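You operate a simulated robot arm through the tools that you are given. There is no shell and no other tool. Be economical: measure what you need, move in short steps, check, and stop when the job is done.

You are at the controls of a simulated robot arm. One attempt, no reset.

## Task
Take the collared tube on the top of the rear-end stand and put it away on the top of the steel table. Take the green brush from the top of the rear-end stand and leave it in the orange bin. Put the 25.4 brass block from the top of the alignment table on the demagnetiser plate and the 34.9 brass block on the yellow square. Fetch the wing nut from the top of the alignment table and set it on the mill end of the tube bench. Take the red cup and leave it on top of the red tape measure. Stack the carton labelled "lugs" from the top of the alignment table on top of the carton marked "housings". Put the lug labelled "74" from the top of the rear-end stand on the top of the small parts bench and the lug labelled "72" on the mill end of the tube bench. Stack the tin marked "stops" from the top of the rear-end stand on top of the tin labelled "guides". Put the grey cloth from the top of the rear-end stand on the lower shelf of the rear-end stand. Put the 110 head tube from the top of the grey tool cabinet on the shelf under the rack bench and the 150 head tube on the top of the rear-end stand. The order is free. Set down upright: collared tube, brass block, lug, head tube.

It is judged by the outcome, as a careful person would: the job done as asked, and still so three seconds after it is handed in. It fails if anything else is knocked over, pushed out of place, dropped, spilled or broken. Flat cloth is picked up by pressing the open fingertips on it (5 to 10 N) and closing them slowly along it; thin cloth reads only 2 to 8 mm in the jaws.

## Robot
A 6-joint arm with a two-finger parallel gripper on a trunk, on a base that drives. Base frame: it is fixed to the floor where the robot stands at the start and does not move with it; the origin is under the middle of the robot, x ahead of it, y to its left, z up. Units: cm, rad, N and s.
Its first joint turns from -2.897 to 2.897 rad. Places, roughly: brass block [0, -525, 75]; carton [-50, -525, 100]; demagnetiser plate [110, -640, 90]; green brush (15x3x3 cm) [80, 40, 100]; grey cloth (11x8x3 cm) [50, -30, 90]; head tube [-25, 200, 100]; lower shelf of the rear-end stand [60, 10, 20]; mill end of the tube bench [180, -170, 90]; orange bin [200, -150, 100]; red cup (6x6x3 cm) [40, -500, 90]; shelf under the rack bench [330, 120, 20]; tape measure (7x7x4 cm) [40, -520, 90]; top of the rear-end stand [60, 10, 90]; top of the small parts bench [150, 210, 80]; top of the steel table [-230, 20, 80]; wing nut (7x3x3 cm) [20, -530, 90]; yellow square [10, -640, 80]. Payload 4.1 kg.
The tool frame sits at the grasp point between the pads (the TCP): z along the fingers, y along the line on which they close. The tips reach 2.3 cm beyond it. Largest opening 9.4 cm; finger width 3.8, thickness 1; the body of the gripper, 5.4 by 9.6 cm, starts 3.9 cm behind the TCP.
Orientation is that of the tool frame in the base frame, as [roll, pitch, yaw] about the fixed x, y, z axes, in that order (R = Rz(yaw) Ry(pitch) Rx(roll)). With the fingers straight down and closing along the base's y, the tool's x points along the base's -x, its y along +y and its z along -z.

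## Interface
- The arm moves only by the tool arm_command. Its arguments are lists of equal length, an entry for each row: "translation": the shift along the tool's x, y, z in cm, a list of three; "angular": the turn, a rotation vector about the tool's x, y, z in rad, a list of three. In form: {"translation": [[x, y, z], ...], "angular": [[wx, wy, wz], ...]}. A call has 1 to 10 rows; each row shifts and turns the commanded pose from where the row before left it, along the tool's axes as they then stand. "fingers" is the opening, from 0 (shut) to 1 (fully open), set as the call begins (left out, the last holds). Each row takes 0.2 s and may step no farther than 5 cm and 0.15 rad from the row before; otherwise, or with a gripper value out of range, the whole call is refused. A pose out of reach is approached as far as the arm can. The call stops where the force on the tool passes 40 N (or 10 N more than at its start, if that is more) or the arm is blocked; 0.2 s more then pass. Each finger travels about 4.5 cm/s and halts on what it meets, pressing with about 25 N; the grip force reading is that of the motor and also rises with nothing between the fingers. The clock runs only during rows and for 0.2 s after the last one: add rows that do not move to give the fingers time. It gives the time, the measured TCP pose, the force on the tool (base axes), the opening and the grip force at its end, in the units of the frame above (readings bear some noise), with the torque about the TCP (base axes, N m) and any sound that the robot's microphone picked up.
- Cameras (640 x 400 px; columns grow to the right, rows downward): "scene" is now at [2.59, 17.19, 156.44]; the picture's right is [-0.09, -1.00, 0.00], its down [-0.78, 0.07, -0.62] and it looks along [0.62, -0.05, -0.78] (base axes); focal length 264 px, centre (320, 200). "wrist" rides on the gripper at [8.7, 1.6, -7.4] in the tool frame; the picture's right is [-0.18, 0.98, 0.00], its down [-0.58, -0.11, -0.81] and it looks along [-0.79, -0.15, 0.59] (tool axes); focal length 243 px, centre (320, 200). There is no depth. A picture from a camera that has moved, and an enlarged one, comes with that camera's place and axes in the base frame and with its lens. The place of the scene camera against the robot may be out by one fixed shift of up to 2.5 cm in any direction.
- capture(camera): a new picture of that camera. No time passes.
- slide_trunk(by): slides the trunk up (or, below 0, down) by that many cm; the arm and the scene camera ride with it, the base frame stays. It gives what a move gives, with no picture.
- roll_base(legs): drives the robot by 1 to 6 legs, each [ahead, turn to the left] in cm and rad, along the robot's own axes; the way and the turn of a leg run together, so that a leg with both is an arc; at most 150 cm and 3.142 rad a leg. The arm and the cameras ride along, it lands a little off, and it stops where it bumps. It gives what a move gives.
- aim_head(pan, tilt): turns the head with the scene camera to pan (to the left, within 2.705 rad either way) and tilt (down, from -0.506 to 1.204), counted from straight ahead of the robot. It gives what a move gives.
- zoom(camera, box): a new picture of the part [left, top, right, bottom] of that camera's present view, enlarged. No time passes.
- close_job(): hands the job in; it is judged then, once.

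Work in short steps. Places have to be worked out from the pictures, the camera data and where the tool is seen: move nearer, look again, correct. Check each grasp and each placing, and mend what went wrong. You have 588 turns and 360 pictures in all, those below and enlarged ones among them. Open the gripper and draw the arm clear of the work before you hand the job in, unless the task says otherwise; then end with one line.

The tools are called after "Call:" as a command line: name --argument value ..., lists and objects as JSON in quotes. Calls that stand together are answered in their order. arm_command: Moves the arm, as the interface text tells. Its arguments: {"type":"object","properties":{"translation":{"type":"array","items":{"type":"array","items":{"type":"number"}}},"angular":{"type":"array","items":{"type":"array","items":{"type":"number"}}},"fingers":{"type":"number"}},"required":["translation","angular"]} The other tools are called the same way: slide_trunk (by) slides the trunk up or down; roll_base (legs) drives the base; aim_head (pan, tilt) turns the head that bears the scene camera; capture (camera) takes a picture; zoom (camera, box) takes an enlarged picture of a part of a camera's view; close_job () hands the job in.

At the start:

```text
t: 0.0
tcp_pos: [36.37, 7.53, 116.96]
tcp_rot: [-3.14, 0.002, -3.137]
ft_force: [0.7, 0.1, 0.0]
wrist_torque: [-0.01, 0.01, 0.01]
gripper_width: 9.41
finger_force: 0.1
trunk travel left (down, up): [-52.5, 6.5]
robot x, y, heading: [-0.54, 0.08, -0.002]
head pan, tilt: [-0.087, 0.897]
```

scene: 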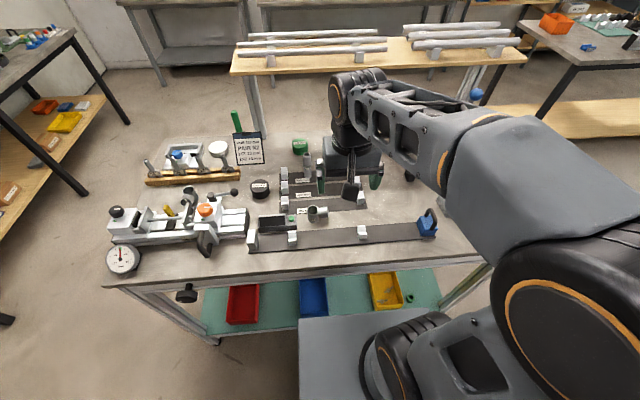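
wrist: 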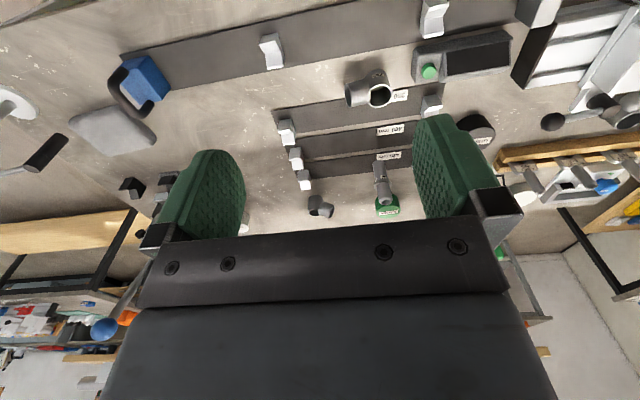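

I start by enlarging the scene view of the rear-end stand to identify the items on it.

Call:
zoom --camera "scene" --box '[90, 100, 330, 280]'

Call:
zoom --camera "scene" --box '[220, 90, 460, 270]'

Call:
zoom --camera "wrist" --box '[230, 60, 550, 240]'

```text
2.22 times, centred on (210, 190) of scene
camera zoom: at [2.59, 17.19, 156.44], right [-0.09, -1.0, 0.0], down [-0.78, 0.07, -0.62], along [0.62, -0.05, -0.78], focal length 586 px, centre (564, 222)
```

zoom: 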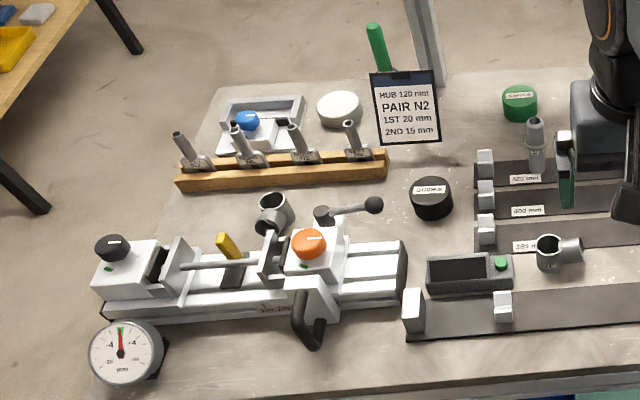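

```text
2.22 times, centred on (340, 180) of scene
camera zoom: at [2.59, 17.19, 156.44], right [-0.09, -1.0, 0.0], down [-0.78, 0.07, -0.62], along [0.62, -0.05, -0.78], focal length 586 px, centre (276, 244)
```

zoom: 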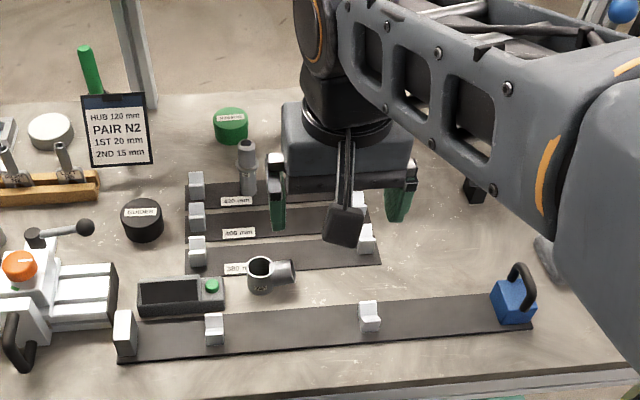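

```text
2.00 times, centred on (390, 150) of wrist
camera zoom: at [27.57, 9.16, 124.4], right [0.18, 0.98, 0.0], down [0.58, -0.11, 0.81], along [0.79, -0.14, -0.59], focal length 485 px, centre (180, 300)
```

zoom: 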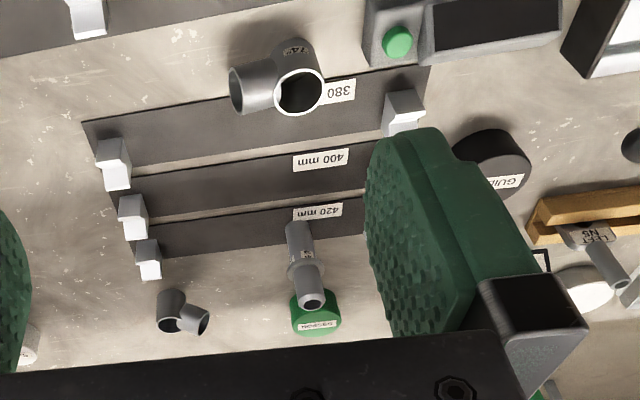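

I look further at the right half and the far lug with the wrist camera.

Call:
zoom --camera "wrist" --box '[0, 40, 320, 240]'

Call:
zoom --camera "wrist" --box '[260, 150, 460, 230]'

Call:
zoom --camera "wrist" --box '[440, 0, 640, 240]'

```text
2.00 times, centred on (160, 140) of wrist
camera zoom: at [27.57, 9.16, 124.4], right [0.18, 0.98, 0.0], down [0.58, -0.11, 0.81], along [0.79, -0.14, -0.59], focal length 485 px, centre (640, 320)
```

zoom: 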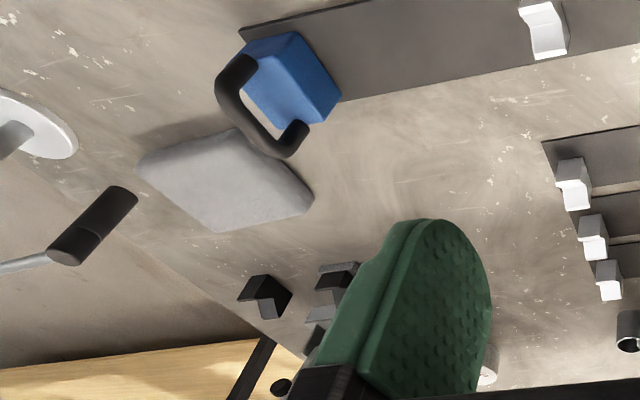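

```text
3.20 times, centred on (360, 190) of wrist
camera zoom: at [27.57, 9.16, 124.4], right [0.18, 0.98, 0.0], down [0.58, -0.11, 0.81], along [0.79, -0.14, -0.59], focal length 776 px, centre (192, 232)
```

zoom: 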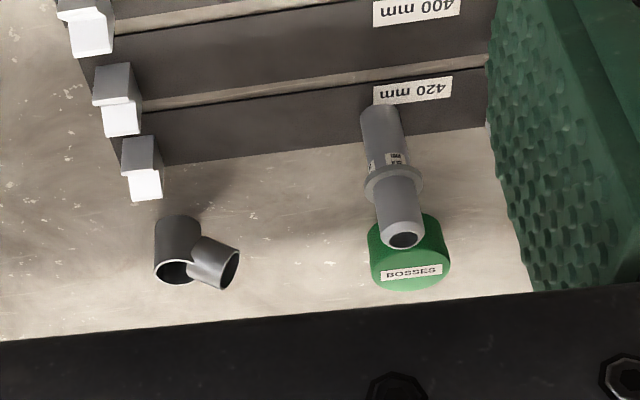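

```text
1.67 times, centred on (540, 120) of wrist
camera zoom: at [27.57, 9.16, 124.4], right [0.18, 0.98, 0.0], down [0.58, -0.11, 0.81], along [0.79, -0.14, -0.59], focal length 404 px, centre (-47, 333)
```

zoom: 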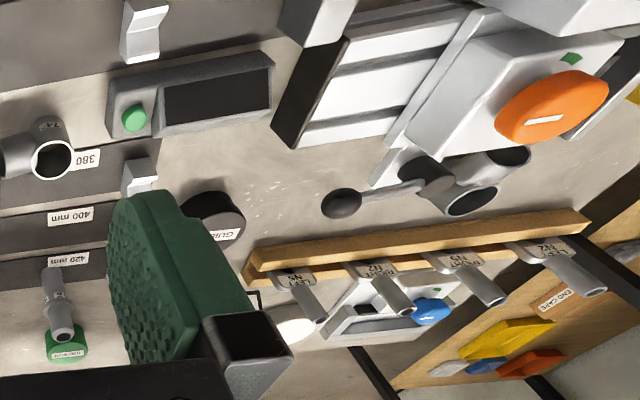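

The green tin says "bosses", the black one "guides"; I still need "stops". I swing the arm up and to the right to clear the scene view.

Call:
arm_command --translation '[[0, -5, -4], [0, -5, -4], [0, -5, -4], [0, -5, -4], [0, -5, -2], [0, -5, 0]]' --angular '[[0, 0, 0], [0, 0, 0], [0, 0, 0], [0, 0, 0], [0, 0, 0], [0, 0, 0]]'

Call:
capture --camera "scene"

Call:
capture --camera "wrist"

```text
refused: row 1 steps farther than a row can; nothing moved
```

```text
351 pictures are left
camera scene: at [2.59, 17.19, 156.44], right [-0.09, -1.0, 0.0], down [-0.78, 0.07, -0.62], along [0.62, -0.05, -0.78], focal length 264 px, centre (320, 200)
```

scene: 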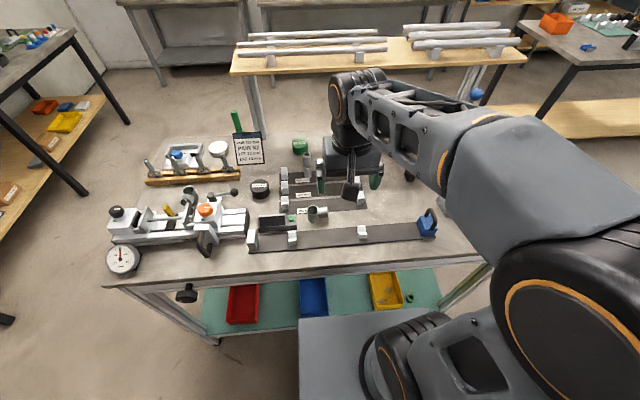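

```text
350 pictures are left
camera wrist: at [27.57, 9.16, 124.4], right [0.18, 0.98, 0.0], down [0.58, -0.11, 0.81], along [0.79, -0.14, -0.59], focal length 243 px, centre (320, 200)
```

wrist: 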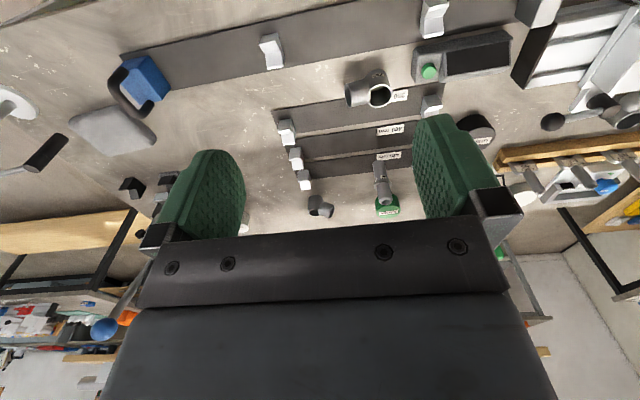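

The step was too long (5 cm in norm); I redo it with shorter rows.

Call:
arm_command --translation '[[0, -3.5, -3.5], [0, -3.5, -3.5], [0, -3.5, -3.5], [0, -3.5, -3.5], [0, -4, -2], [0, -4.5, 0], [0, -4.5, 0], [0, -4.5, 0]]' --angular '[[0, 0, 0], [0, 0, 0], [0, 0, 0], [0, 0, 0], [0, 0, 0], [0, 0, 0], [0, 0, 0], [0, 0, 0]]'

Call:
capture --camera "scene"

Call:
capture --camera "wrist"

```text
t: 1.8
tcp_pos: [36.5, -24.03, 132.72]
tcp_rot: [3.14, -0.002, -3.136]
ft_force: [0.0, 0.3, 0.5]
wrist_torque: [0.02, 0.0, 0.01]
gripper_width: 9.42
finger_force: 0.1
trunk travel left (down, up): [-52.5, 6.5]
robot x, y, heading: [-0.03, -0.04, 0.001]
head pan, tilt: [-0.087, 0.897]
```

```text
349 pictures are left
camera scene: at [2.61, 17.1, 156.45], right [-0.09, -1.0, 0.0], down [-0.78, 0.07, -0.62], along [0.62, -0.05, -0.78], focal length 264 px, centre (320, 200)
```

scene: 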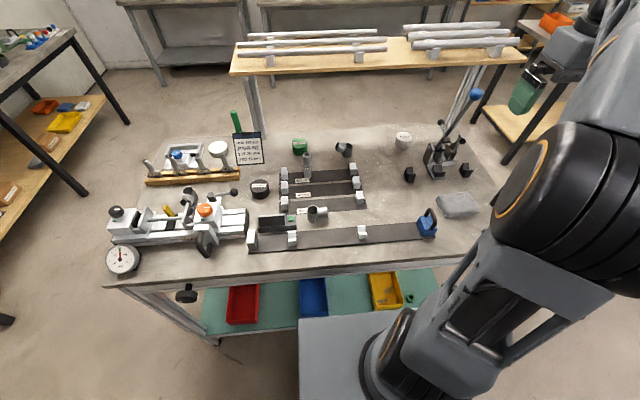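

```text
348 pictures are left
camera wrist: at [27.77, -22.48, 140.22], right [0.18, 0.98, 0.0], down [0.58, -0.11, 0.81], along [0.79, -0.14, -0.59], focal length 243 px, centre (320, 200)
```

wrist: 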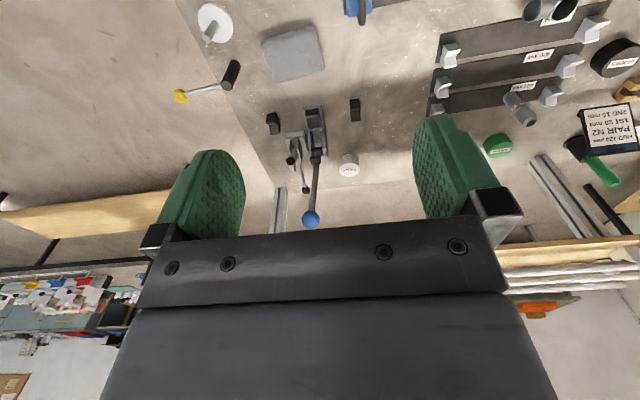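

A white tin at the back right is a candidate for "stops"; I zoom on it and the lugs.

Call:
zoom --camera "scene" --box '[270, 110, 480, 250]'

Call:
zoom --camera "wrist" --box '[240, 80, 400, 240]'

Call:
zoom --camera "scene" --box '[140, 100, 270, 240]'

```text
2.86 times, centred on (375, 180) of scene
camera zoom: at [2.61, 17.1, 156.45], right [-0.09, -1.0, 0.0], down [-0.78, 0.07, -0.62], along [0.62, -0.05, -0.78], focal length 753 px, centre (163, 257)
```

zoom: 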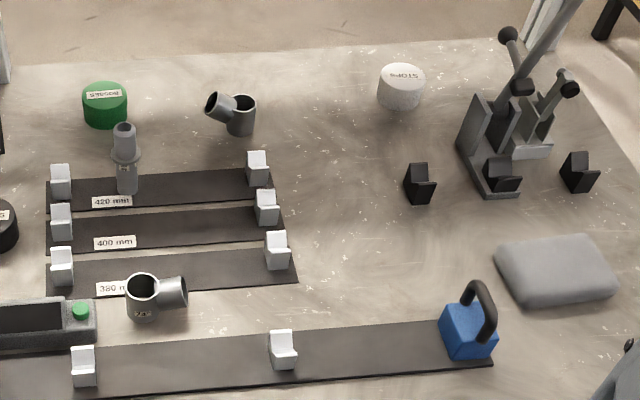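

```text
2.50 times, centred on (320, 160) of wrist
camera zoom: at [27.77, -22.48, 140.22], right [0.18, 0.98, 0.0], down [0.58, -0.11, 0.81], along [0.79, -0.14, -0.59], focal length 606 px, centre (320, 300)
```

zoom: 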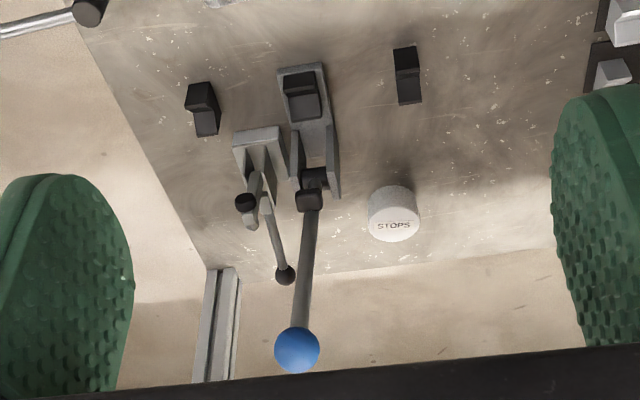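

```text
2.86 times, centred on (205, 170) of scene
camera zoom: at [2.61, 17.1, 156.45], right [-0.09, -1.0, 0.0], down [-0.78, 0.07, -0.62], along [0.62, -0.05, -0.78], focal length 753 px, centre (649, 286)
```

zoom: 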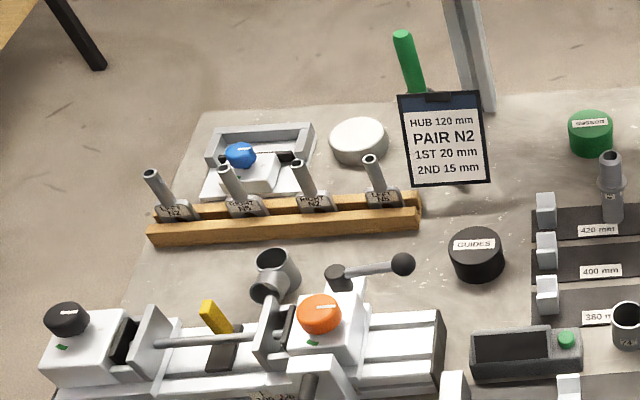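

The white tin is "stops" (~[83,-23]). Before driving I survey the room with the head.

Call:
aim_head --pan 0 --tilt 0.35

Call:
capture --camera "scene"

Call:
aim_head --pan 1.3 --tilt 0.5

Call:
capture --camera "scene"

Call:
aim_head --pan 2.6 --tilt 0.5

Call:
capture --camera "scene"

Call:
aim_head --pan -2.3 --tilt 0.5

Call:
capture --camera "scene"

Call:
aim_head --pan -1.2 --tilt 0.5

Call:
capture --camera "scene"

```text
t: 2.8
tcp_pos: [36.49, -23.96, 132.81]
tcp_rot: [3.142, -0.001, -3.137]
ft_force: [-0.2, 1.0, 1.1]
wrist_torque: [0.02, 0.04, 0.02]
gripper_width: 9.41
finger_force: 0.2
trunk travel left (down, up): [-52.5, 6.5]
robot x, y, heading: [-0.08, -0.21, 0.0]
head pan, tilt: [0.0, 0.351]
```

```text
344 pictures are left
camera scene: at [4.36, 17.84, 161.16], right [0.0, -1.0, 0.0], down [-0.34, 0.0, -0.94], along [0.94, 0.0, -0.34], focal length 264 px, centre (320, 200)
```

scene: 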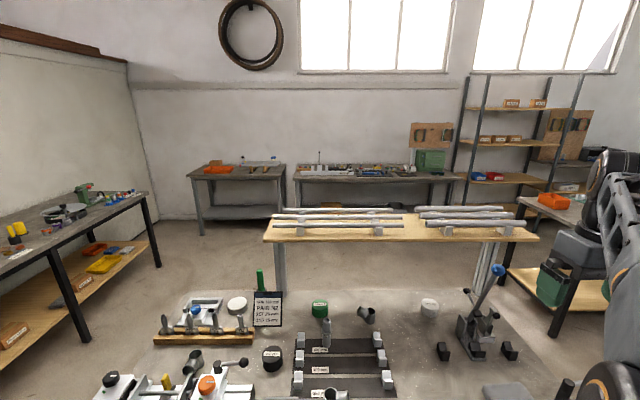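

```text
t: 4.2
tcp_pos: [36.63, -24.0, 132.83]
tcp_rot: [3.141, -0.001, -3.138]
ft_force: [0.9, 0.7, 0.1]
wrist_torque: [-0.01, 0.0, 0.02]
gripper_width: 9.43
finger_force: 0.0
trunk travel left (down, up): [-52.5, 6.5]
robot x, y, heading: [-0.01, 0.21, 0.002]
head pan, tilt: [1.3, 0.499]
```

```text
343 pictures are left
camera scene: at [-2.52, 26.62, 159.8], right [0.96, -0.27, 0.0], down [-0.13, -0.46, -0.88], along [0.24, 0.85, -0.48], focal length 264 px, centre (320, 200)
```

scene: 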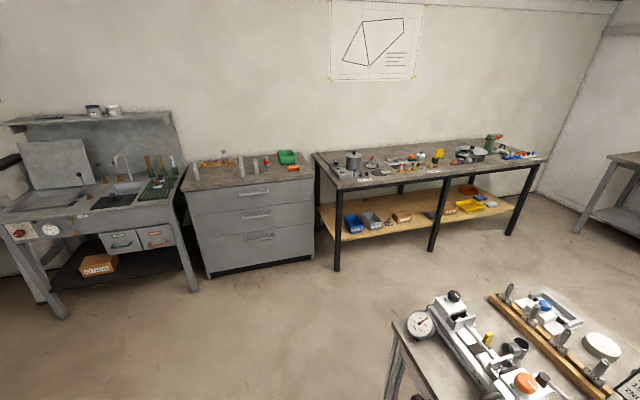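

```text
t: 5.7
tcp_pos: [36.54, -23.83, 132.82]
tcp_rot: [3.141, 0.001, -3.137]
ft_force: [-0.2, 0.6, 0.0]
wrist_torque: [-0.01, -0.02, 0.0]
gripper_width: 9.38
finger_force: 0.0
trunk travel left (down, up): [-52.5, 6.5]
robot x, y, heading: [-0.13, -0.03, 0.006]
head pan, tilt: [2.601, 0.499]
```

```text
342 pictures are left
camera scene: at [-12.75, 22.54, 159.8], right [0.52, 0.86, 0.0], down [0.41, -0.25, -0.88], along [-0.75, 0.45, -0.48], focal length 264 px, centre (320, 200)
```

scene: 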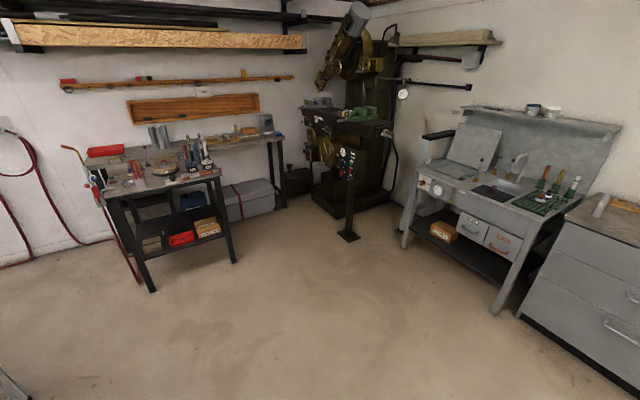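

```text
t: 9.6
tcp_pos: [36.63, -23.9, 132.93]
tcp_rot: [3.141, 0.001, -3.136]
ft_force: [0.5, -0.6, -0.5]
wrist_torque: [0.0, 0.0, 0.01]
gripper_width: 9.4
finger_force: 0.1
trunk travel left (down, up): [-52.5, 6.5]
robot x, y, heading: [0.23, 0.26, 0.002]
head pan, tilt: [-2.3, 0.499]
```

```text
341 pictures are left
camera scene: at [-11.02, 11.06, 159.8], right [-0.75, 0.67, 0.0], down [0.32, 0.36, -0.88], along [-0.58, -0.65, -0.48], focal length 264 px, centre (320, 200)
```

scene: 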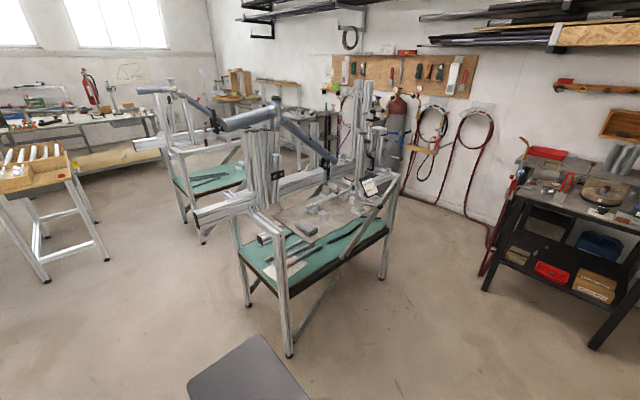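

```text
t: 10.9
tcp_pos: [36.55, -23.9, 132.89]
tcp_rot: [3.141, -0.002, -3.136]
ft_force: [-0.3, -0.4, -0.1]
wrist_torque: [-0.02, 0.03, 0.0]
gripper_width: 9.4
finger_force: 0.1
trunk travel left (down, up): [-52.5, 6.5]
robot x, y, heading: [0.06, -0.05, -0.001]
head pan, tilt: [-1.201, 0.499]
```

```text
340 pictures are left
camera scene: at [-1.67, 9.36, 159.8], right [-0.93, -0.36, 0.0], down [-0.17, 0.45, -0.88], along [0.32, -0.82, -0.48], focal length 264 px, centre (320, 200)
```

scene: 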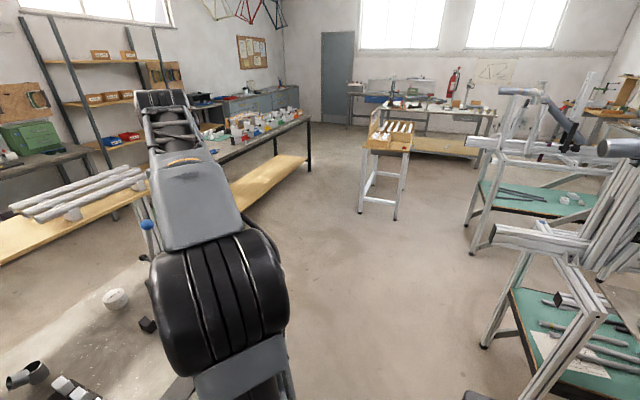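

Good map. I aim the head back at the stand and zoom on the two other lugs to read their numbers.

Call:
aim_head --pan 0.1 --tilt 0.9

Call:
capture --camera "scene"

Call:
zoom --camera "scene" --box '[340, 110, 420, 160]'

Call:
zoom --camera "scene" --box '[180, 160, 300, 235]'

```text
t: 12.4
tcp_pos: [36.43, -23.93, 132.86]
tcp_rot: [3.141, 0.0, -3.137]
ft_force: [-0.7, -1.1, 0.4]
wrist_torque: [-0.02, -0.01, 0.02]
gripper_width: 9.39
finger_force: 0.0
trunk travel left (down, up): [-52.5, 6.5]
robot x, y, heading: [0.12, 0.12, -0.0]
head pan, tilt: [0.099, 0.901]
```

```text
339 pictures are left
camera scene: at [2.56, 18.59, 156.42], right [0.1, -1.0, 0.0], down [-0.78, -0.08, -0.62], along [0.62, 0.06, -0.78], focal length 264 px, centre (320, 200)
```

scene: 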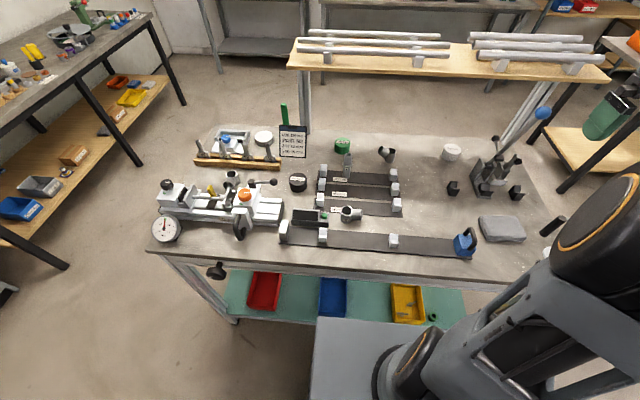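

```text
8.00 times, centred on (380, 135) of scene
camera zoom: at [2.56, 18.59, 156.42], right [0.1, -1.0, 0.0], down [-0.78, -0.08, -0.62], along [0.62, 0.06, -0.78], focal length 2110 px, centre (-160, 720)
```

zoom: 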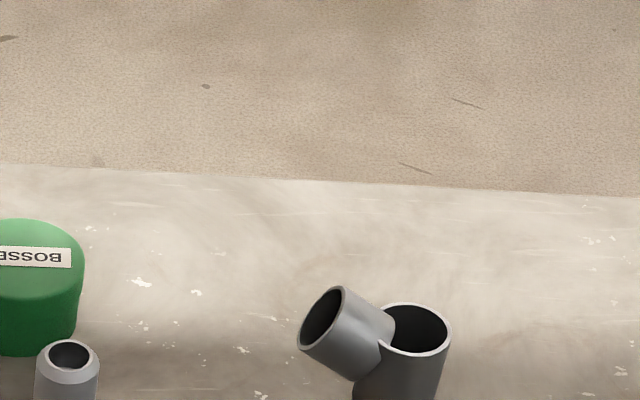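

```text
5.33 times, centred on (240, 198) of scene
camera zoom: at [2.56, 18.59, 156.42], right [0.1, -1.0, 0.0], down [-0.78, -0.08, -0.62], along [0.62, 0.06, -0.78], focal length 1406 px, centre (747, 213)
```

zoom: 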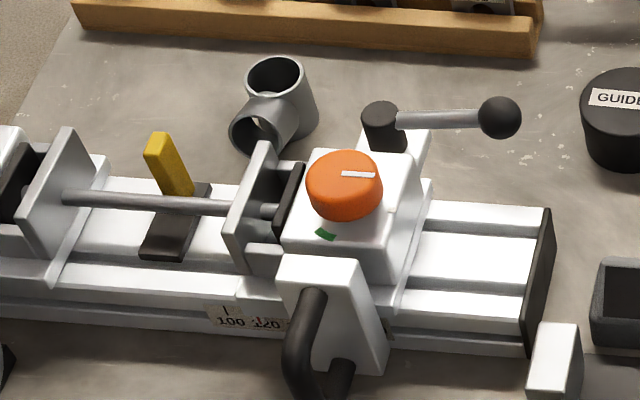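

The rear labels aren't visible from here; I begin with lug 74 (≈[50,14]). I move above it, then turn the gripper so the fingers close along base x (branch points to -y).

Call:
arm_command --translation '[[-1.35, 3.8, 2], [-1.35, 3.8, 2], [-1.35, 3.8, 2], [-1.35, 3.8, 2], [-1.35, 3.8, 2], [-1.35, 3.8, 2], [-1.35, 3.8, 2], [-1.35, 3.8, 2], [-1.35, 3.8, 2], [-1.35, 3.8, 2]]' --angular '[[0, 0, 0], [0, 0, 0], [0, 0, 0], [0, 0, 0], [0, 0, 0], [0, 0, 0], [0, 0, 0], [0, 0, 0], [0, 0, 0], [0, 0, 0]]'

Call:
arm_command --translation '[[0, 0, 0], [0, 0, 0], [0, 0, 0], [0, 0, 0], [0, 0, 0], [0, 0, 0], [0, 0, 0], [0, 0, 0], [0, 0, 0], [0, 0, 0]]' --angular '[[0, 0, -0.15], [0, 0, -0.15], [0, 0, -0.15], [0, 0, -0.15], [0, 0, -0.15], [0, 0, -0.15], [0, 0, -0.15], [0, 0, -0.15], [0, 0, -0.15], [0, 0, -0.15]]'

Call:
arm_command --translation '[[0, 0, 0]]' --angular '[[0, 0, -0.07]]'

Call:
capture --camera "wrist"

```text
t: 14.6
tcp_pos: [49.82, 14.1, 113.08]
tcp_rot: [-3.141, 0.001, -3.137]
ft_force: [-0.2, 0.0, -0.4]
wrist_torque: [-0.02, -0.02, 0.02]
gripper_width: 9.41
finger_force: 0.0
trunk travel left (down, up): [-52.5, 6.5]
robot x, y, heading: [0.2, 0.01, -0.004]
head pan, tilt: [0.099, 0.901]
```

```text
t: 16.8
tcp_pos: [49.91, 14.05, 112.95]
tcp_rot: [3.141, 0.001, -1.635]
ft_force: [0.3, 0.2, 0.0]
wrist_torque: [-0.04, 0.02, 0.0]
gripper_width: 9.38
finger_force: 0.0
trunk travel left (down, up): [-52.5, 6.5]
robot x, y, heading: [0.02, -0.02, -0.0]
head pan, tilt: [0.099, 0.901]
```

```text
t: 17.2
tcp_pos: [49.74, 14.0, 113.03]
tcp_rot: [-3.141, 0.0, -1.566]
ft_force: [-0.3, -0.3, -0.1]
wrist_torque: [-0.02, 0.01, 0.01]
gripper_width: 9.39
finger_force: 0.0
trunk travel left (down, up): [-52.5, 6.5]
robot x, y, heading: [-0.27, 0.26, -0.0]
head pan, tilt: [0.099, 0.901]
```

```text
336 pictures are left
camera wrist: at [48.14, 5.48, 120.41], right [-0.98, 0.18, 0.0], down [0.11, 0.58, 0.81], along [0.14, 0.79, -0.59], focal length 243 px, centre (320, 200)
```

wrist: 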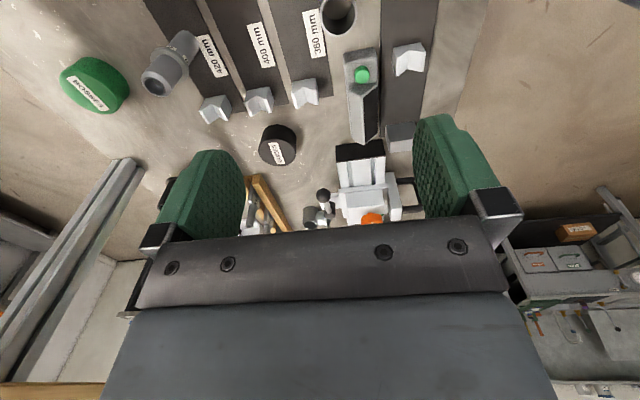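

The lug ring sits slightly toward -x of the tool (≈[47.9,14.1]). I shift and descend halfway to look again.

Call:
arm_command --translation '[[0, 0.9, 4], [0, 1, 4], [0, 0, 4]]' --angular '[[0, 0, 0], [0, 0, 0], [0, 0, 0]]'

Call:
capture --camera "wrist"

```text
t: 18.0
tcp_pos: [47.89, 14.01, 101.06]
tcp_rot: [3.141, 0.0, -1.567]
ft_force: [0.2, 0.1, 0.0]
wrist_torque: [0.0, 0.02, -0.01]
gripper_width: 9.41
finger_force: 0.1
trunk travel left (down, up): [-52.5, 6.5]
robot x, y, heading: [-0.22, 0.08, 0.003]
head pan, tilt: [0.099, 0.901]
```

```text
335 pictures are left
camera wrist: at [46.24, 5.41, 108.43], right [-0.98, 0.18, 0.0], down [0.11, 0.58, 0.81], along [0.15, 0.79, -0.59], focal length 243 px, centre (320, 200)
```

wrist: 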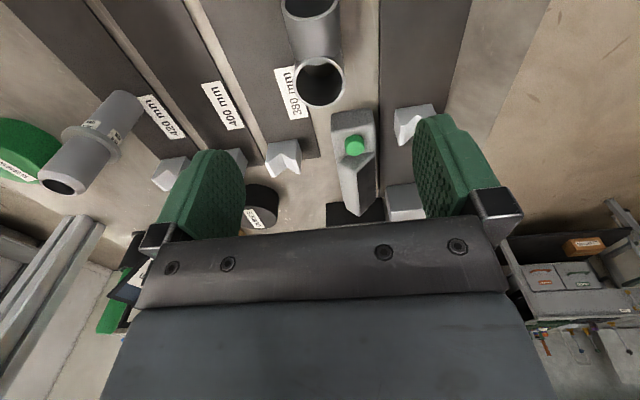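

Well aligned laterally; ring top ≈ z 92. I descend to TCP z ≈ 89 and check.

Call:
arm_command --translation '[[0, 0, 4], [0, 0, 4], [0, 0, 2.5], [0, 0, 1.5]]' --angular '[[0, 0, 0], [0, 0, 0], [0, 0, 0], [0, 0, 0]]'

Call:
capture --camera "wrist"

```text
t: 18.8
tcp_pos: [47.84, 14.08, 90.87]
tcp_rot: [3.141, 0.0, -1.568]
ft_force: [-7.5, -2.2, 15.0]
wrist_torque: [-0.3, 0.92, 0.05]
gripper_width: 9.39
finger_force: 0.1
trunk travel left (down, up): [-52.5, 6.5]
robot x, y, heading: [-0.2, 0.05, 0.004]
head pan, tilt: [0.099, 0.901]
stopped in row 4: the force on the tool passed its limit (the readings are from after the stop); the commanded pose is now the measured one
```

```text
334 pictures are left
camera wrist: at [46.21, 5.51, 98.32], right [-0.98, 0.18, 0.0], down [0.11, 0.58, 0.81], along [0.15, 0.79, -0.59], focal length 243 px, centre (320, 200)
```

wrist: 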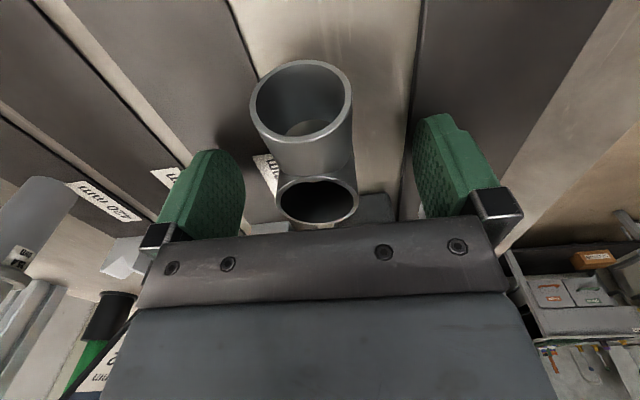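

The -x finger touched something (a white bracket, by the torque). I rise, narrow the opening to about 5.6 cm, and look.

Call:
arm_command --translation '[[0, 0, -2.5], [0, 0, 0], [0, 0, 0], [0, 0, 0]]' --angular '[[0, 0, 0], [0, 0, 0], [0, 0, 0], [0, 0, 0]]' --fingers 0.6

Call:
capture --camera "wrist"

Call:
zoom --camera "scene" --box '[280, 150, 440, 260]'

```text
t: 19.8
tcp_pos: [48.04, 14.21, 93.25]
tcp_rot: [-3.14, 0.001, -1.568]
ft_force: [0.2, 0.3, 0.5]
wrist_torque: [-0.02, 0.0, 0.0]
gripper_width: 5.61
finger_force: 0.1
trunk travel left (down, up): [-52.5, 6.5]
robot x, y, heading: [0.38, -0.12, -0.005]
head pan, tilt: [0.099, 0.901]
```

```text
333 pictures are left
camera wrist: at [46.44, 5.58, 100.67], right [-0.98, 0.18, 0.0], down [0.11, 0.58, 0.81], along [0.15, 0.79, -0.59], focal length 243 px, centre (320, 200)
```

wrist: 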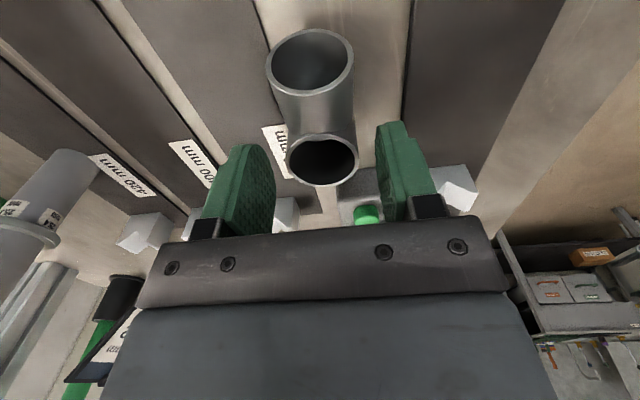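

```text
3.64 times, centred on (360, 205) of scene
camera zoom: at [2.56, 18.61, 156.41], right [0.1, -1.0, 0.0], down [-0.78, -0.08, -0.62], along [0.62, 0.06, -0.78], focal length 959 px, centre (174, 182)
```

zoom: 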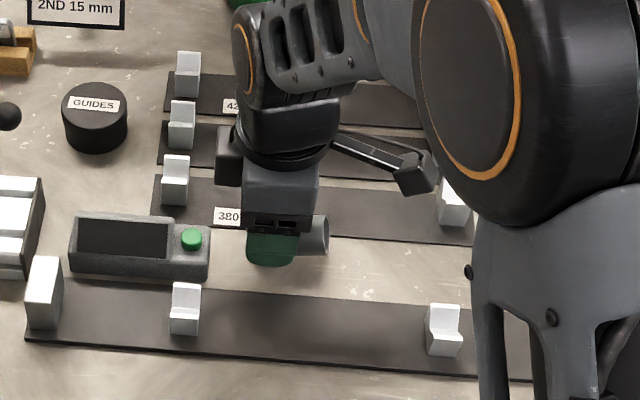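

Nothing is visibly displaced. With narrower fingers I descend gently in small steps.

Call:
arm_command --translation '[[0, 0, 1], [0, 0, 1], [0, 0, 1], [0, 0, 0.7]]' --angular '[[0, 0, 0], [0, 0, 0], [0, 0, 0], [0, 0, 0]]'

Call:
capture --camera "wrist"

```text
t: 20.9
tcp_pos: [48.16, 14.12, 90.26]
tcp_rot: [-3.13, 0.003, -1.568]
ft_force: [-6.4, -3.6, 23.3]
wrist_torque: [-0.5, 1.01, 0.1]
gripper_width: 5.97
finger_force: 3.7
trunk travel left (down, up): [-52.5, 6.5]
robot x, y, heading: [-0.07, -0.12, -0.002]
head pan, tilt: [0.099, 0.901]
stopped in row 4: the force on the tool passed its limit (the readings are from after the stop); the commanded pose is now the measured one
```

```text
331 pictures are left
camera wrist: at [46.35, 5.49, 97.72], right [-0.98, 0.18, -0.01], down [0.1, 0.58, 0.81], along [0.15, 0.79, -0.59], focal length 243 px, centre (320, 200)
```

wrist: 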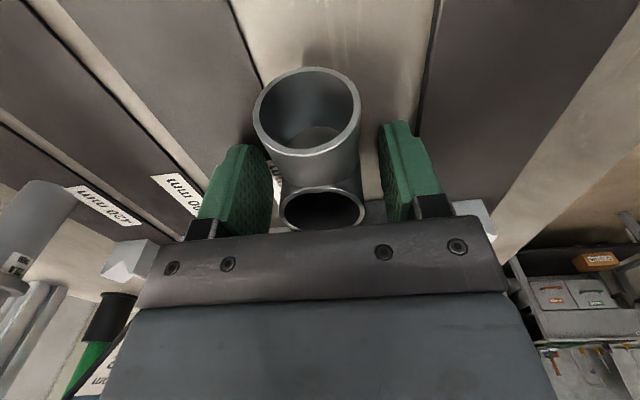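

Triangulating the label gives the strip top at z ≈ 88, so the fingertips simply reached the surface (higher than assumed). I rise 0.5 cm and close on the lug.

Call:
arm_command --translation '[[0, 0, -0.5], [0, 0, 0], [0, 0, 0], [0, 0, 0], [0, 0, 0]]' --angular '[[0, 0, 0], [0, 0, 0], [0, 0, 0], [0, 0, 0], [0, 0, 0]]' --fingers 0

Call:
arm_command --translation '[[0, 0, -3], [0, 0, -3], [0, 0, -3], [0, 0, -3]]' --angular '[[0, 0, 0], [0, 0, 0], [0, 0, 0], [0, 0, 0]]'

Call:
capture --camera "wrist"

```text
t: 22.1
tcp_pos: [48.21, 14.27, 90.46]
tcp_rot: [-3.132, 0.002, -1.568]
ft_force: [0.0, 0.9, -0.6]
wrist_torque: [0.02, -0.01, 0.03]
gripper_width: 3.64
finger_force: 24.9
trunk travel left (down, up): [-52.5, 6.5]
robot x, y, heading: [-0.45, -0.12, 0.003]
head pan, tilt: [0.099, 0.901]
```

```text
t: 23.1
tcp_pos: [47.98, 14.29, 102.58]
tcp_rot: [-3.133, 0.001, -1.567]
ft_force: [0.0, -0.3, -0.7]
wrist_torque: [0.03, 0.02, 0.03]
gripper_width: 3.66
finger_force: 25.1
trunk travel left (down, up): [-52.5, 6.5]
robot x, y, heading: [-0.02, -0.01, -0.003]
head pan, tilt: [0.099, 0.901]
```

```text
330 pictures are left
camera wrist: at [46.25, 5.59, 110.02], right [-0.98, 0.18, -0.01], down [0.1, 0.58, 0.81], along [0.15, 0.79, -0.59], focal length 243 px, centre (320, 200)
```

wrist: 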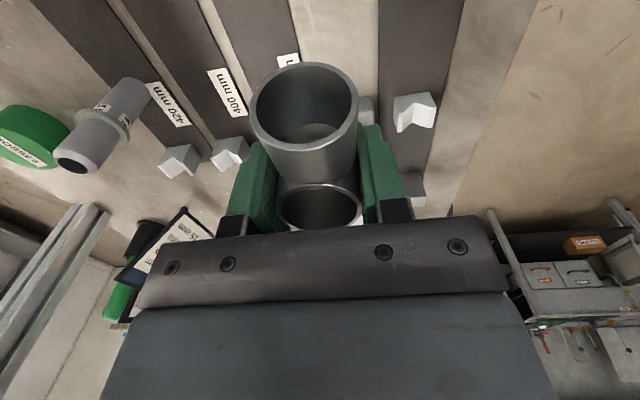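

Lug 74 is held (3.65 cm wide). I raise and tuck the arm, then drive toward the small parts bench.

Call:
arm_command --translation '[[2, 1, -4], [2, 1, -4], [2, 2, -4], [2, 2, -4], [2, 2, -3], [2, 2, -2]]' --angular '[[0, 0, 0], [0, 0, 0], [0, 0, 0], [0, 0, 0], [0, 0, 0], [0, 0, 0]]'

Call:
roll_base --legs '[[0, 1.571], [120, 0], [0, -1.571], [100, 0]]'

Call:
aim_head --pan 0.9 --tilt 0.6

Call:
capture --camera "scene"

```text
t: 24.4
tcp_pos: [37.9, 1.74, 123.49]
tcp_rot: [-3.133, 0.001, -1.567]
ft_force: [-0.3, 0.2, -1.5]
wrist_torque: [0.05, 0.03, 0.03]
gripper_width: 3.62
finger_force: 24.9
trunk travel left (down, up): [-52.5, 6.5]
robot x, y, heading: [0.4, 0.27, -0.003]
head pan, tilt: [0.099, 0.901]
```

```text
t: 43.1
tcp_pos: [140.33, 116.2, 123.42]
tcp_rot: [-3.133, 0.002, -1.606]
ft_force: [0.6, -0.7, -0.7]
wrist_torque: [0.02, 0.04, 0.04]
gripper_width: 3.6
finger_force: 25.3
trunk travel left (down, up): [-52.5, 6.5]
robot x, y, heading: [101.99, 116.01, -0.034]
head pan, tilt: [0.099, 0.901]
```

```text
t: 44.3
tcp_pos: [140.32, 116.13, 123.43]
tcp_rot: [-3.133, 0.001, -1.607]
ft_force: [-0.1, -0.4, -0.5]
wrist_torque: [0.0, -0.03, 0.01]
gripper_width: 3.6
finger_force: 25.2
trunk travel left (down, up): [-52.5, 6.5]
robot x, y, heading: [102.09, 115.79, -0.038]
head pan, tilt: [0.901, 0.6]
```

```text
329 pictures are left
camera scene: at [103.72, 140.43, 158.89], right [0.76, -0.65, 0.0], down [-0.37, -0.43, -0.82], along [0.54, 0.63, -0.57], focal length 264 px, centre (320, 200)
```

scene: 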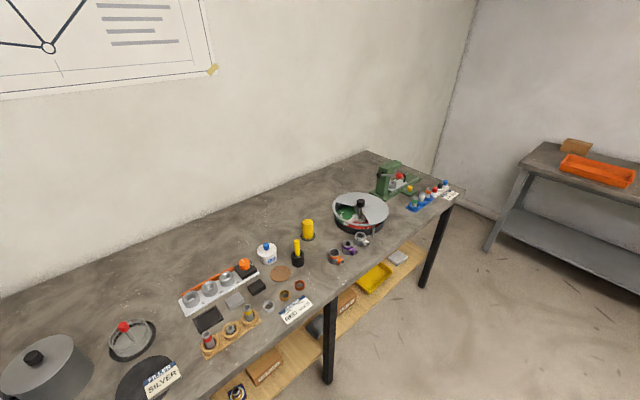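

The bench is well covered but has gaps around [166,212]. I drive in front of that and turn to face it.

Call:
roll_base --legs '[[62, 0], [0, 1.607], [28, 0]]'

Call:
aim_head --pan 0.0 --tilt 0.85

Call:
capture --camera "scene"

Call:
capture --camera "wrist"

```text
t: 53.1
tcp_pos: [164.18, 179.42, 123.52]
tcp_rot: [-3.135, 0.001, -0.035]
ft_force: [0.4, 0.0, -1.4]
wrist_torque: [-0.01, -0.01, 0.02]
gripper_width: 3.6
finger_force: 24.7
trunk travel left (down, up): [-52.5, 6.5]
robot x, y, heading: [164.44, 141.28, 1.535]
head pan, tilt: [0.901, 0.6]
```

```text
t: 54.3
tcp_pos: [164.11, 179.31, 123.54]
tcp_rot: [-3.133, 0.002, -0.036]
ft_force: [0.0, 0.4, -1.1]
wrist_torque: [-0.03, 0.02, 0.0]
gripper_width: 3.58
finger_force: 24.7
trunk travel left (down, up): [-52.5, 6.5]
robot x, y, heading: [164.36, 141.05, 1.527]
head pan, tilt: [0.0, 0.85]
```

```text
328 pictures are left
camera scene: at [149.0, 144.9, 156.8], right [1.0, -0.04, 0.0], down [-0.03, -0.75, -0.66], along [0.03, 0.66, -0.75], focal length 264 px, centre (320, 200)
```

scene: 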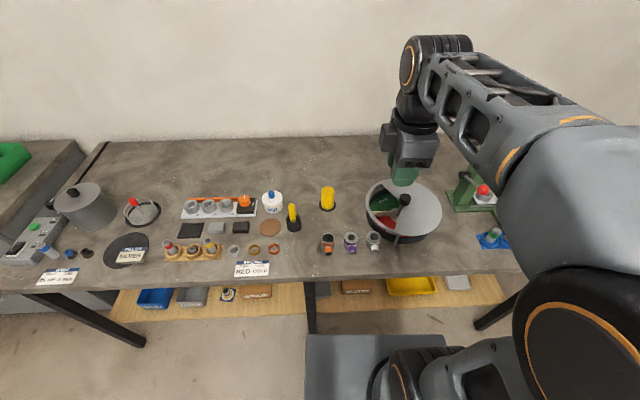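

```text
327 pictures are left
camera wrist: at [172.66, 177.38, 130.87], right [-0.22, -0.98, -0.01], down [-0.58, 0.12, 0.81], along [-0.79, 0.18, -0.59], focal length 243 px, centre (320, 200)
```

wrist: 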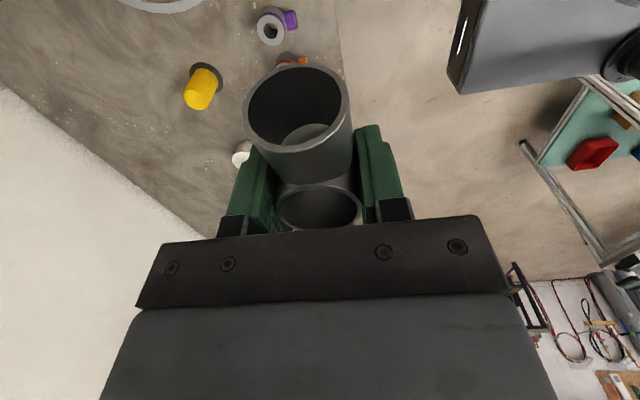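

I consider the spot in front of the pot and right of the three bolts (~[182,186]). I move above it and inspect with the wrist camera.

Call:
arm_command --translation '[[3.1, -1.0, 2.5], [3.1, -1.0, 2.5], [3.1, -1.0, 2.5], [3.1, -1.0, 2.5], [3.1, -1.0, 2.5], [3.1, -1.0, 2.5]]' --angular '[[0, 0, 0], [0, 0, 0], [0, 0, 0], [0, 0, 0], [0, 0, 0], [0, 0, 0]]'

Call:
capture --camera "wrist"

Call:
capture --camera "scene"

```text
t: 55.7
tcp_pos: [182.99, 184.56, 108.52]
tcp_rot: [-3.13, 0.001, -0.035]
ft_force: [-0.4, -0.2, -0.4]
wrist_torque: [0.04, 0.03, -0.04]
gripper_width: 3.58
finger_force: 24.8
trunk travel left (down, up): [-52.5, 6.5]
robot x, y, heading: [164.47, 141.5, 1.528]
head pan, tilt: [0.0, 0.85]
```

```text
326 pictures are left
camera wrist: at [191.58, 182.65, 115.88], right [-0.22, -0.98, -0.01], down [-0.58, 0.12, 0.81], along [-0.79, 0.18, -0.59], focal length 243 px, centre (320, 200)
```

wrist: 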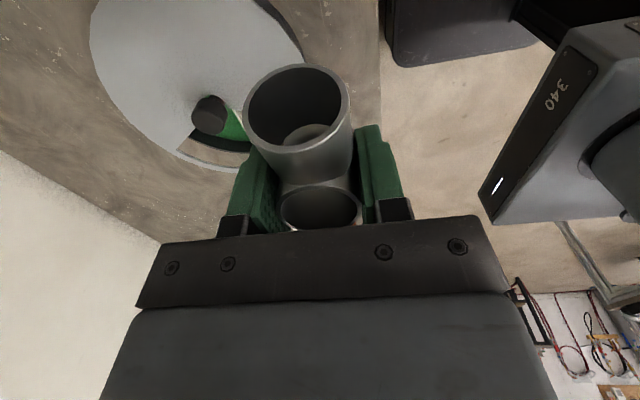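

```text
325 pictures are left
camera scene: at [149.06, 144.94, 156.81], right [1.0, -0.04, 0.0], down [-0.03, -0.75, -0.66], along [0.03, 0.66, -0.75], focal length 264 px, centre (320, 200)
```

scene: 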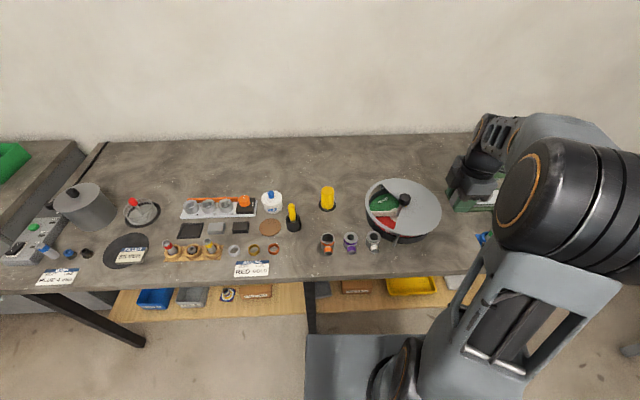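

The bench edge is at y≈178 and the pot rim at y≈187 here — tight. Further right (x≈192) there's more room; I move +x to view it.

Call:
arm_command --translation '[[4, 0, 0], [4, 0, 0], [4, 0, 0], [3, 0, 0]]' --angular '[[0, 0, 0], [0, 0, 0], [0, 0, 0], [0, 0, 0]]'

Call:
capture --camera "wrist"

Call:
capture --camera "scene"

```text
t: 56.7
tcp_pos: [197.96, 184.16, 108.44]
tcp_rot: [-3.135, 0.002, -0.034]
ft_force: [-0.7, -0.6, -0.9]
wrist_torque: [-0.01, 0.02, 0.03]
gripper_width: 3.6
finger_force: 25.0
trunk travel left (down, up): [-52.5, 6.5]
robot x, y, heading: [164.16, 140.91, 1.531]
head pan, tilt: [0.0, 0.85]
```

```text
324 pictures are left
camera wrist: at [206.61, 182.25, 115.87], right [-0.22, -0.98, -0.01], down [-0.57, 0.12, 0.81], along [-0.79, 0.18, -0.59], focal length 243 px, centre (320, 200)
```

wrist: 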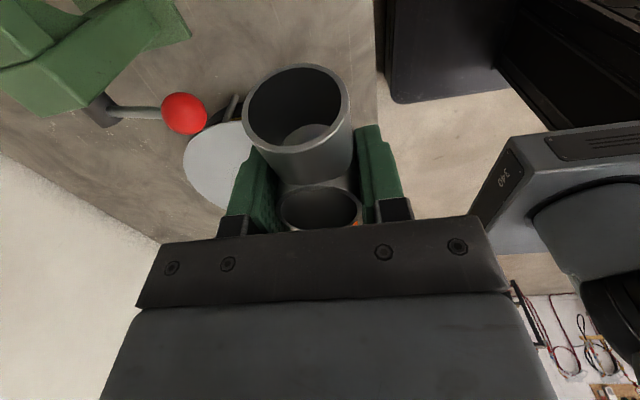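

```text
323 pictures are left
camera scene: at [149.08, 144.91, 156.81], right [1.0, -0.04, 0.0], down [-0.03, -0.75, -0.66], along [0.03, 0.66, -0.75], focal length 264 px, centre (320, 200)
```

scene: 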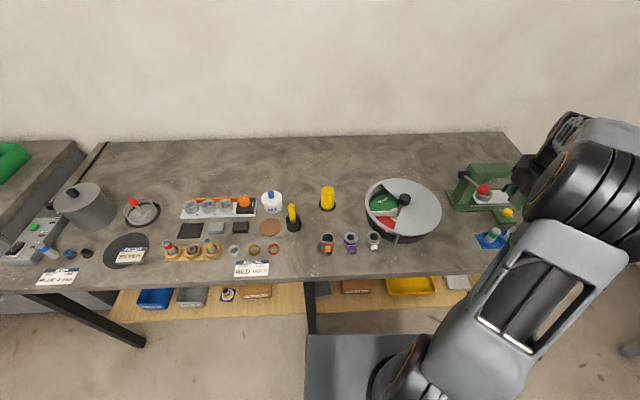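

The area x 188–203, y 179–190 is clear. I move back 4 cm in x and descend toward the bench.

Call:
arm_command --translation '[[-4, 0, 1], [0, 0, 4.5], [0, 0, 4.5], [0, 0, 4.5]]' --angular '[[0, 0, 0], [0, 0, 0], [0, 0, 0], [0, 0, 0]]'

Call:
capture --camera "wrist"

```text
t: 57.7
tcp_pos: [193.6, 184.4, 93.89]
tcp_rot: [-3.134, 0.002, -0.034]
ft_force: [-0.5, -0.6, -0.8]
wrist_torque: [-0.01, 0.02, 0.0]
gripper_width: 3.59
finger_force: 25.1
trunk travel left (down, up): [-52.5, 6.5]
robot x, y, heading: [164.27, 141.44, 1.532]
head pan, tilt: [0.0, 0.85]
```

```text
322 pictures are left
camera wrist: at [202.23, 182.4, 101.27], right [-0.22, -0.98, -0.01], down [-0.58, 0.12, 0.81], along [-0.79, 0.18, -0.59], focal length 243 px, centre (320, 200)
```

wrist: 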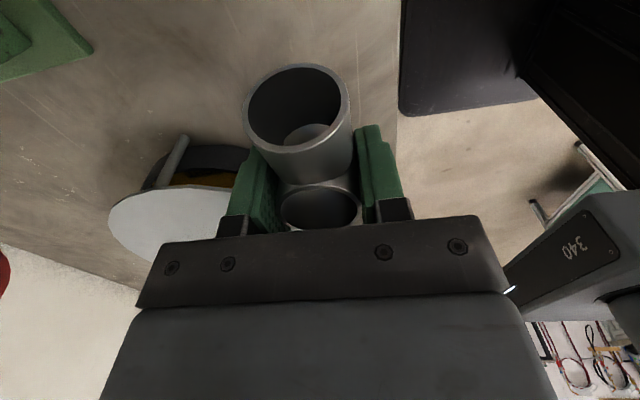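

Clear of the pot. I continue down in 1 cm steps until contact.

Call:
arm_command --translation '[[0, 0, 1], [0, 0, 1], [0, 0, 1], [0, 0, 1], [0, 0, 1], [0, 0, 1], [0, 0, 1], [0, 0, 0.8]]' --angular '[[0, 0, 0], [0, 0, 0], [0, 0, 0], [0, 0, 0], [0, 0, 0], [0, 0, 0], [0, 0, 0], [0, 0, 0]]'

Call:
arm_command --translation '[[0, 0, 0.5], [0, 0, 0.5], [0, 0, 0.5], [0, 0, 0.5], [0, 0, 0.5]]' --angular '[[0, 0, 0], [0, 0, 0], [0, 0, 0], [0, 0, 0], [0, 0, 0]]'

```text
t: 59.5
tcp_pos: [193.86, 184.57, 86.12]
tcp_rot: [-3.134, 0.002, -0.033]
ft_force: [-0.2, 1.2, -1.6]
wrist_torque: [0.0, 0.0, 0.03]
gripper_width: 3.59
finger_force: 24.9
trunk travel left (down, up): [-52.5, 6.5]
robot x, y, heading: [164.48, 141.47, 1.524]
head pan, tilt: [0.0, 0.85]
```

```text
t: 60.7
tcp_pos: [193.7, 184.7, 84.29]
tcp_rot: [-3.128, 0.0, -0.035]
ft_force: [-6.7, -9.0, 22.2]
wrist_torque: [-0.68, 0.24, -0.17]
gripper_width: 3.59
finger_force: 24.9
trunk travel left (down, up): [-52.5, 6.5]
robot x, y, heading: [164.26, 141.41, 1.533]
head pan, tilt: [0.0, 0.85]
stopped in row 5: the force on the tool passed its limit (the readings are from after the stop); the commanded pose is now the measured one
```

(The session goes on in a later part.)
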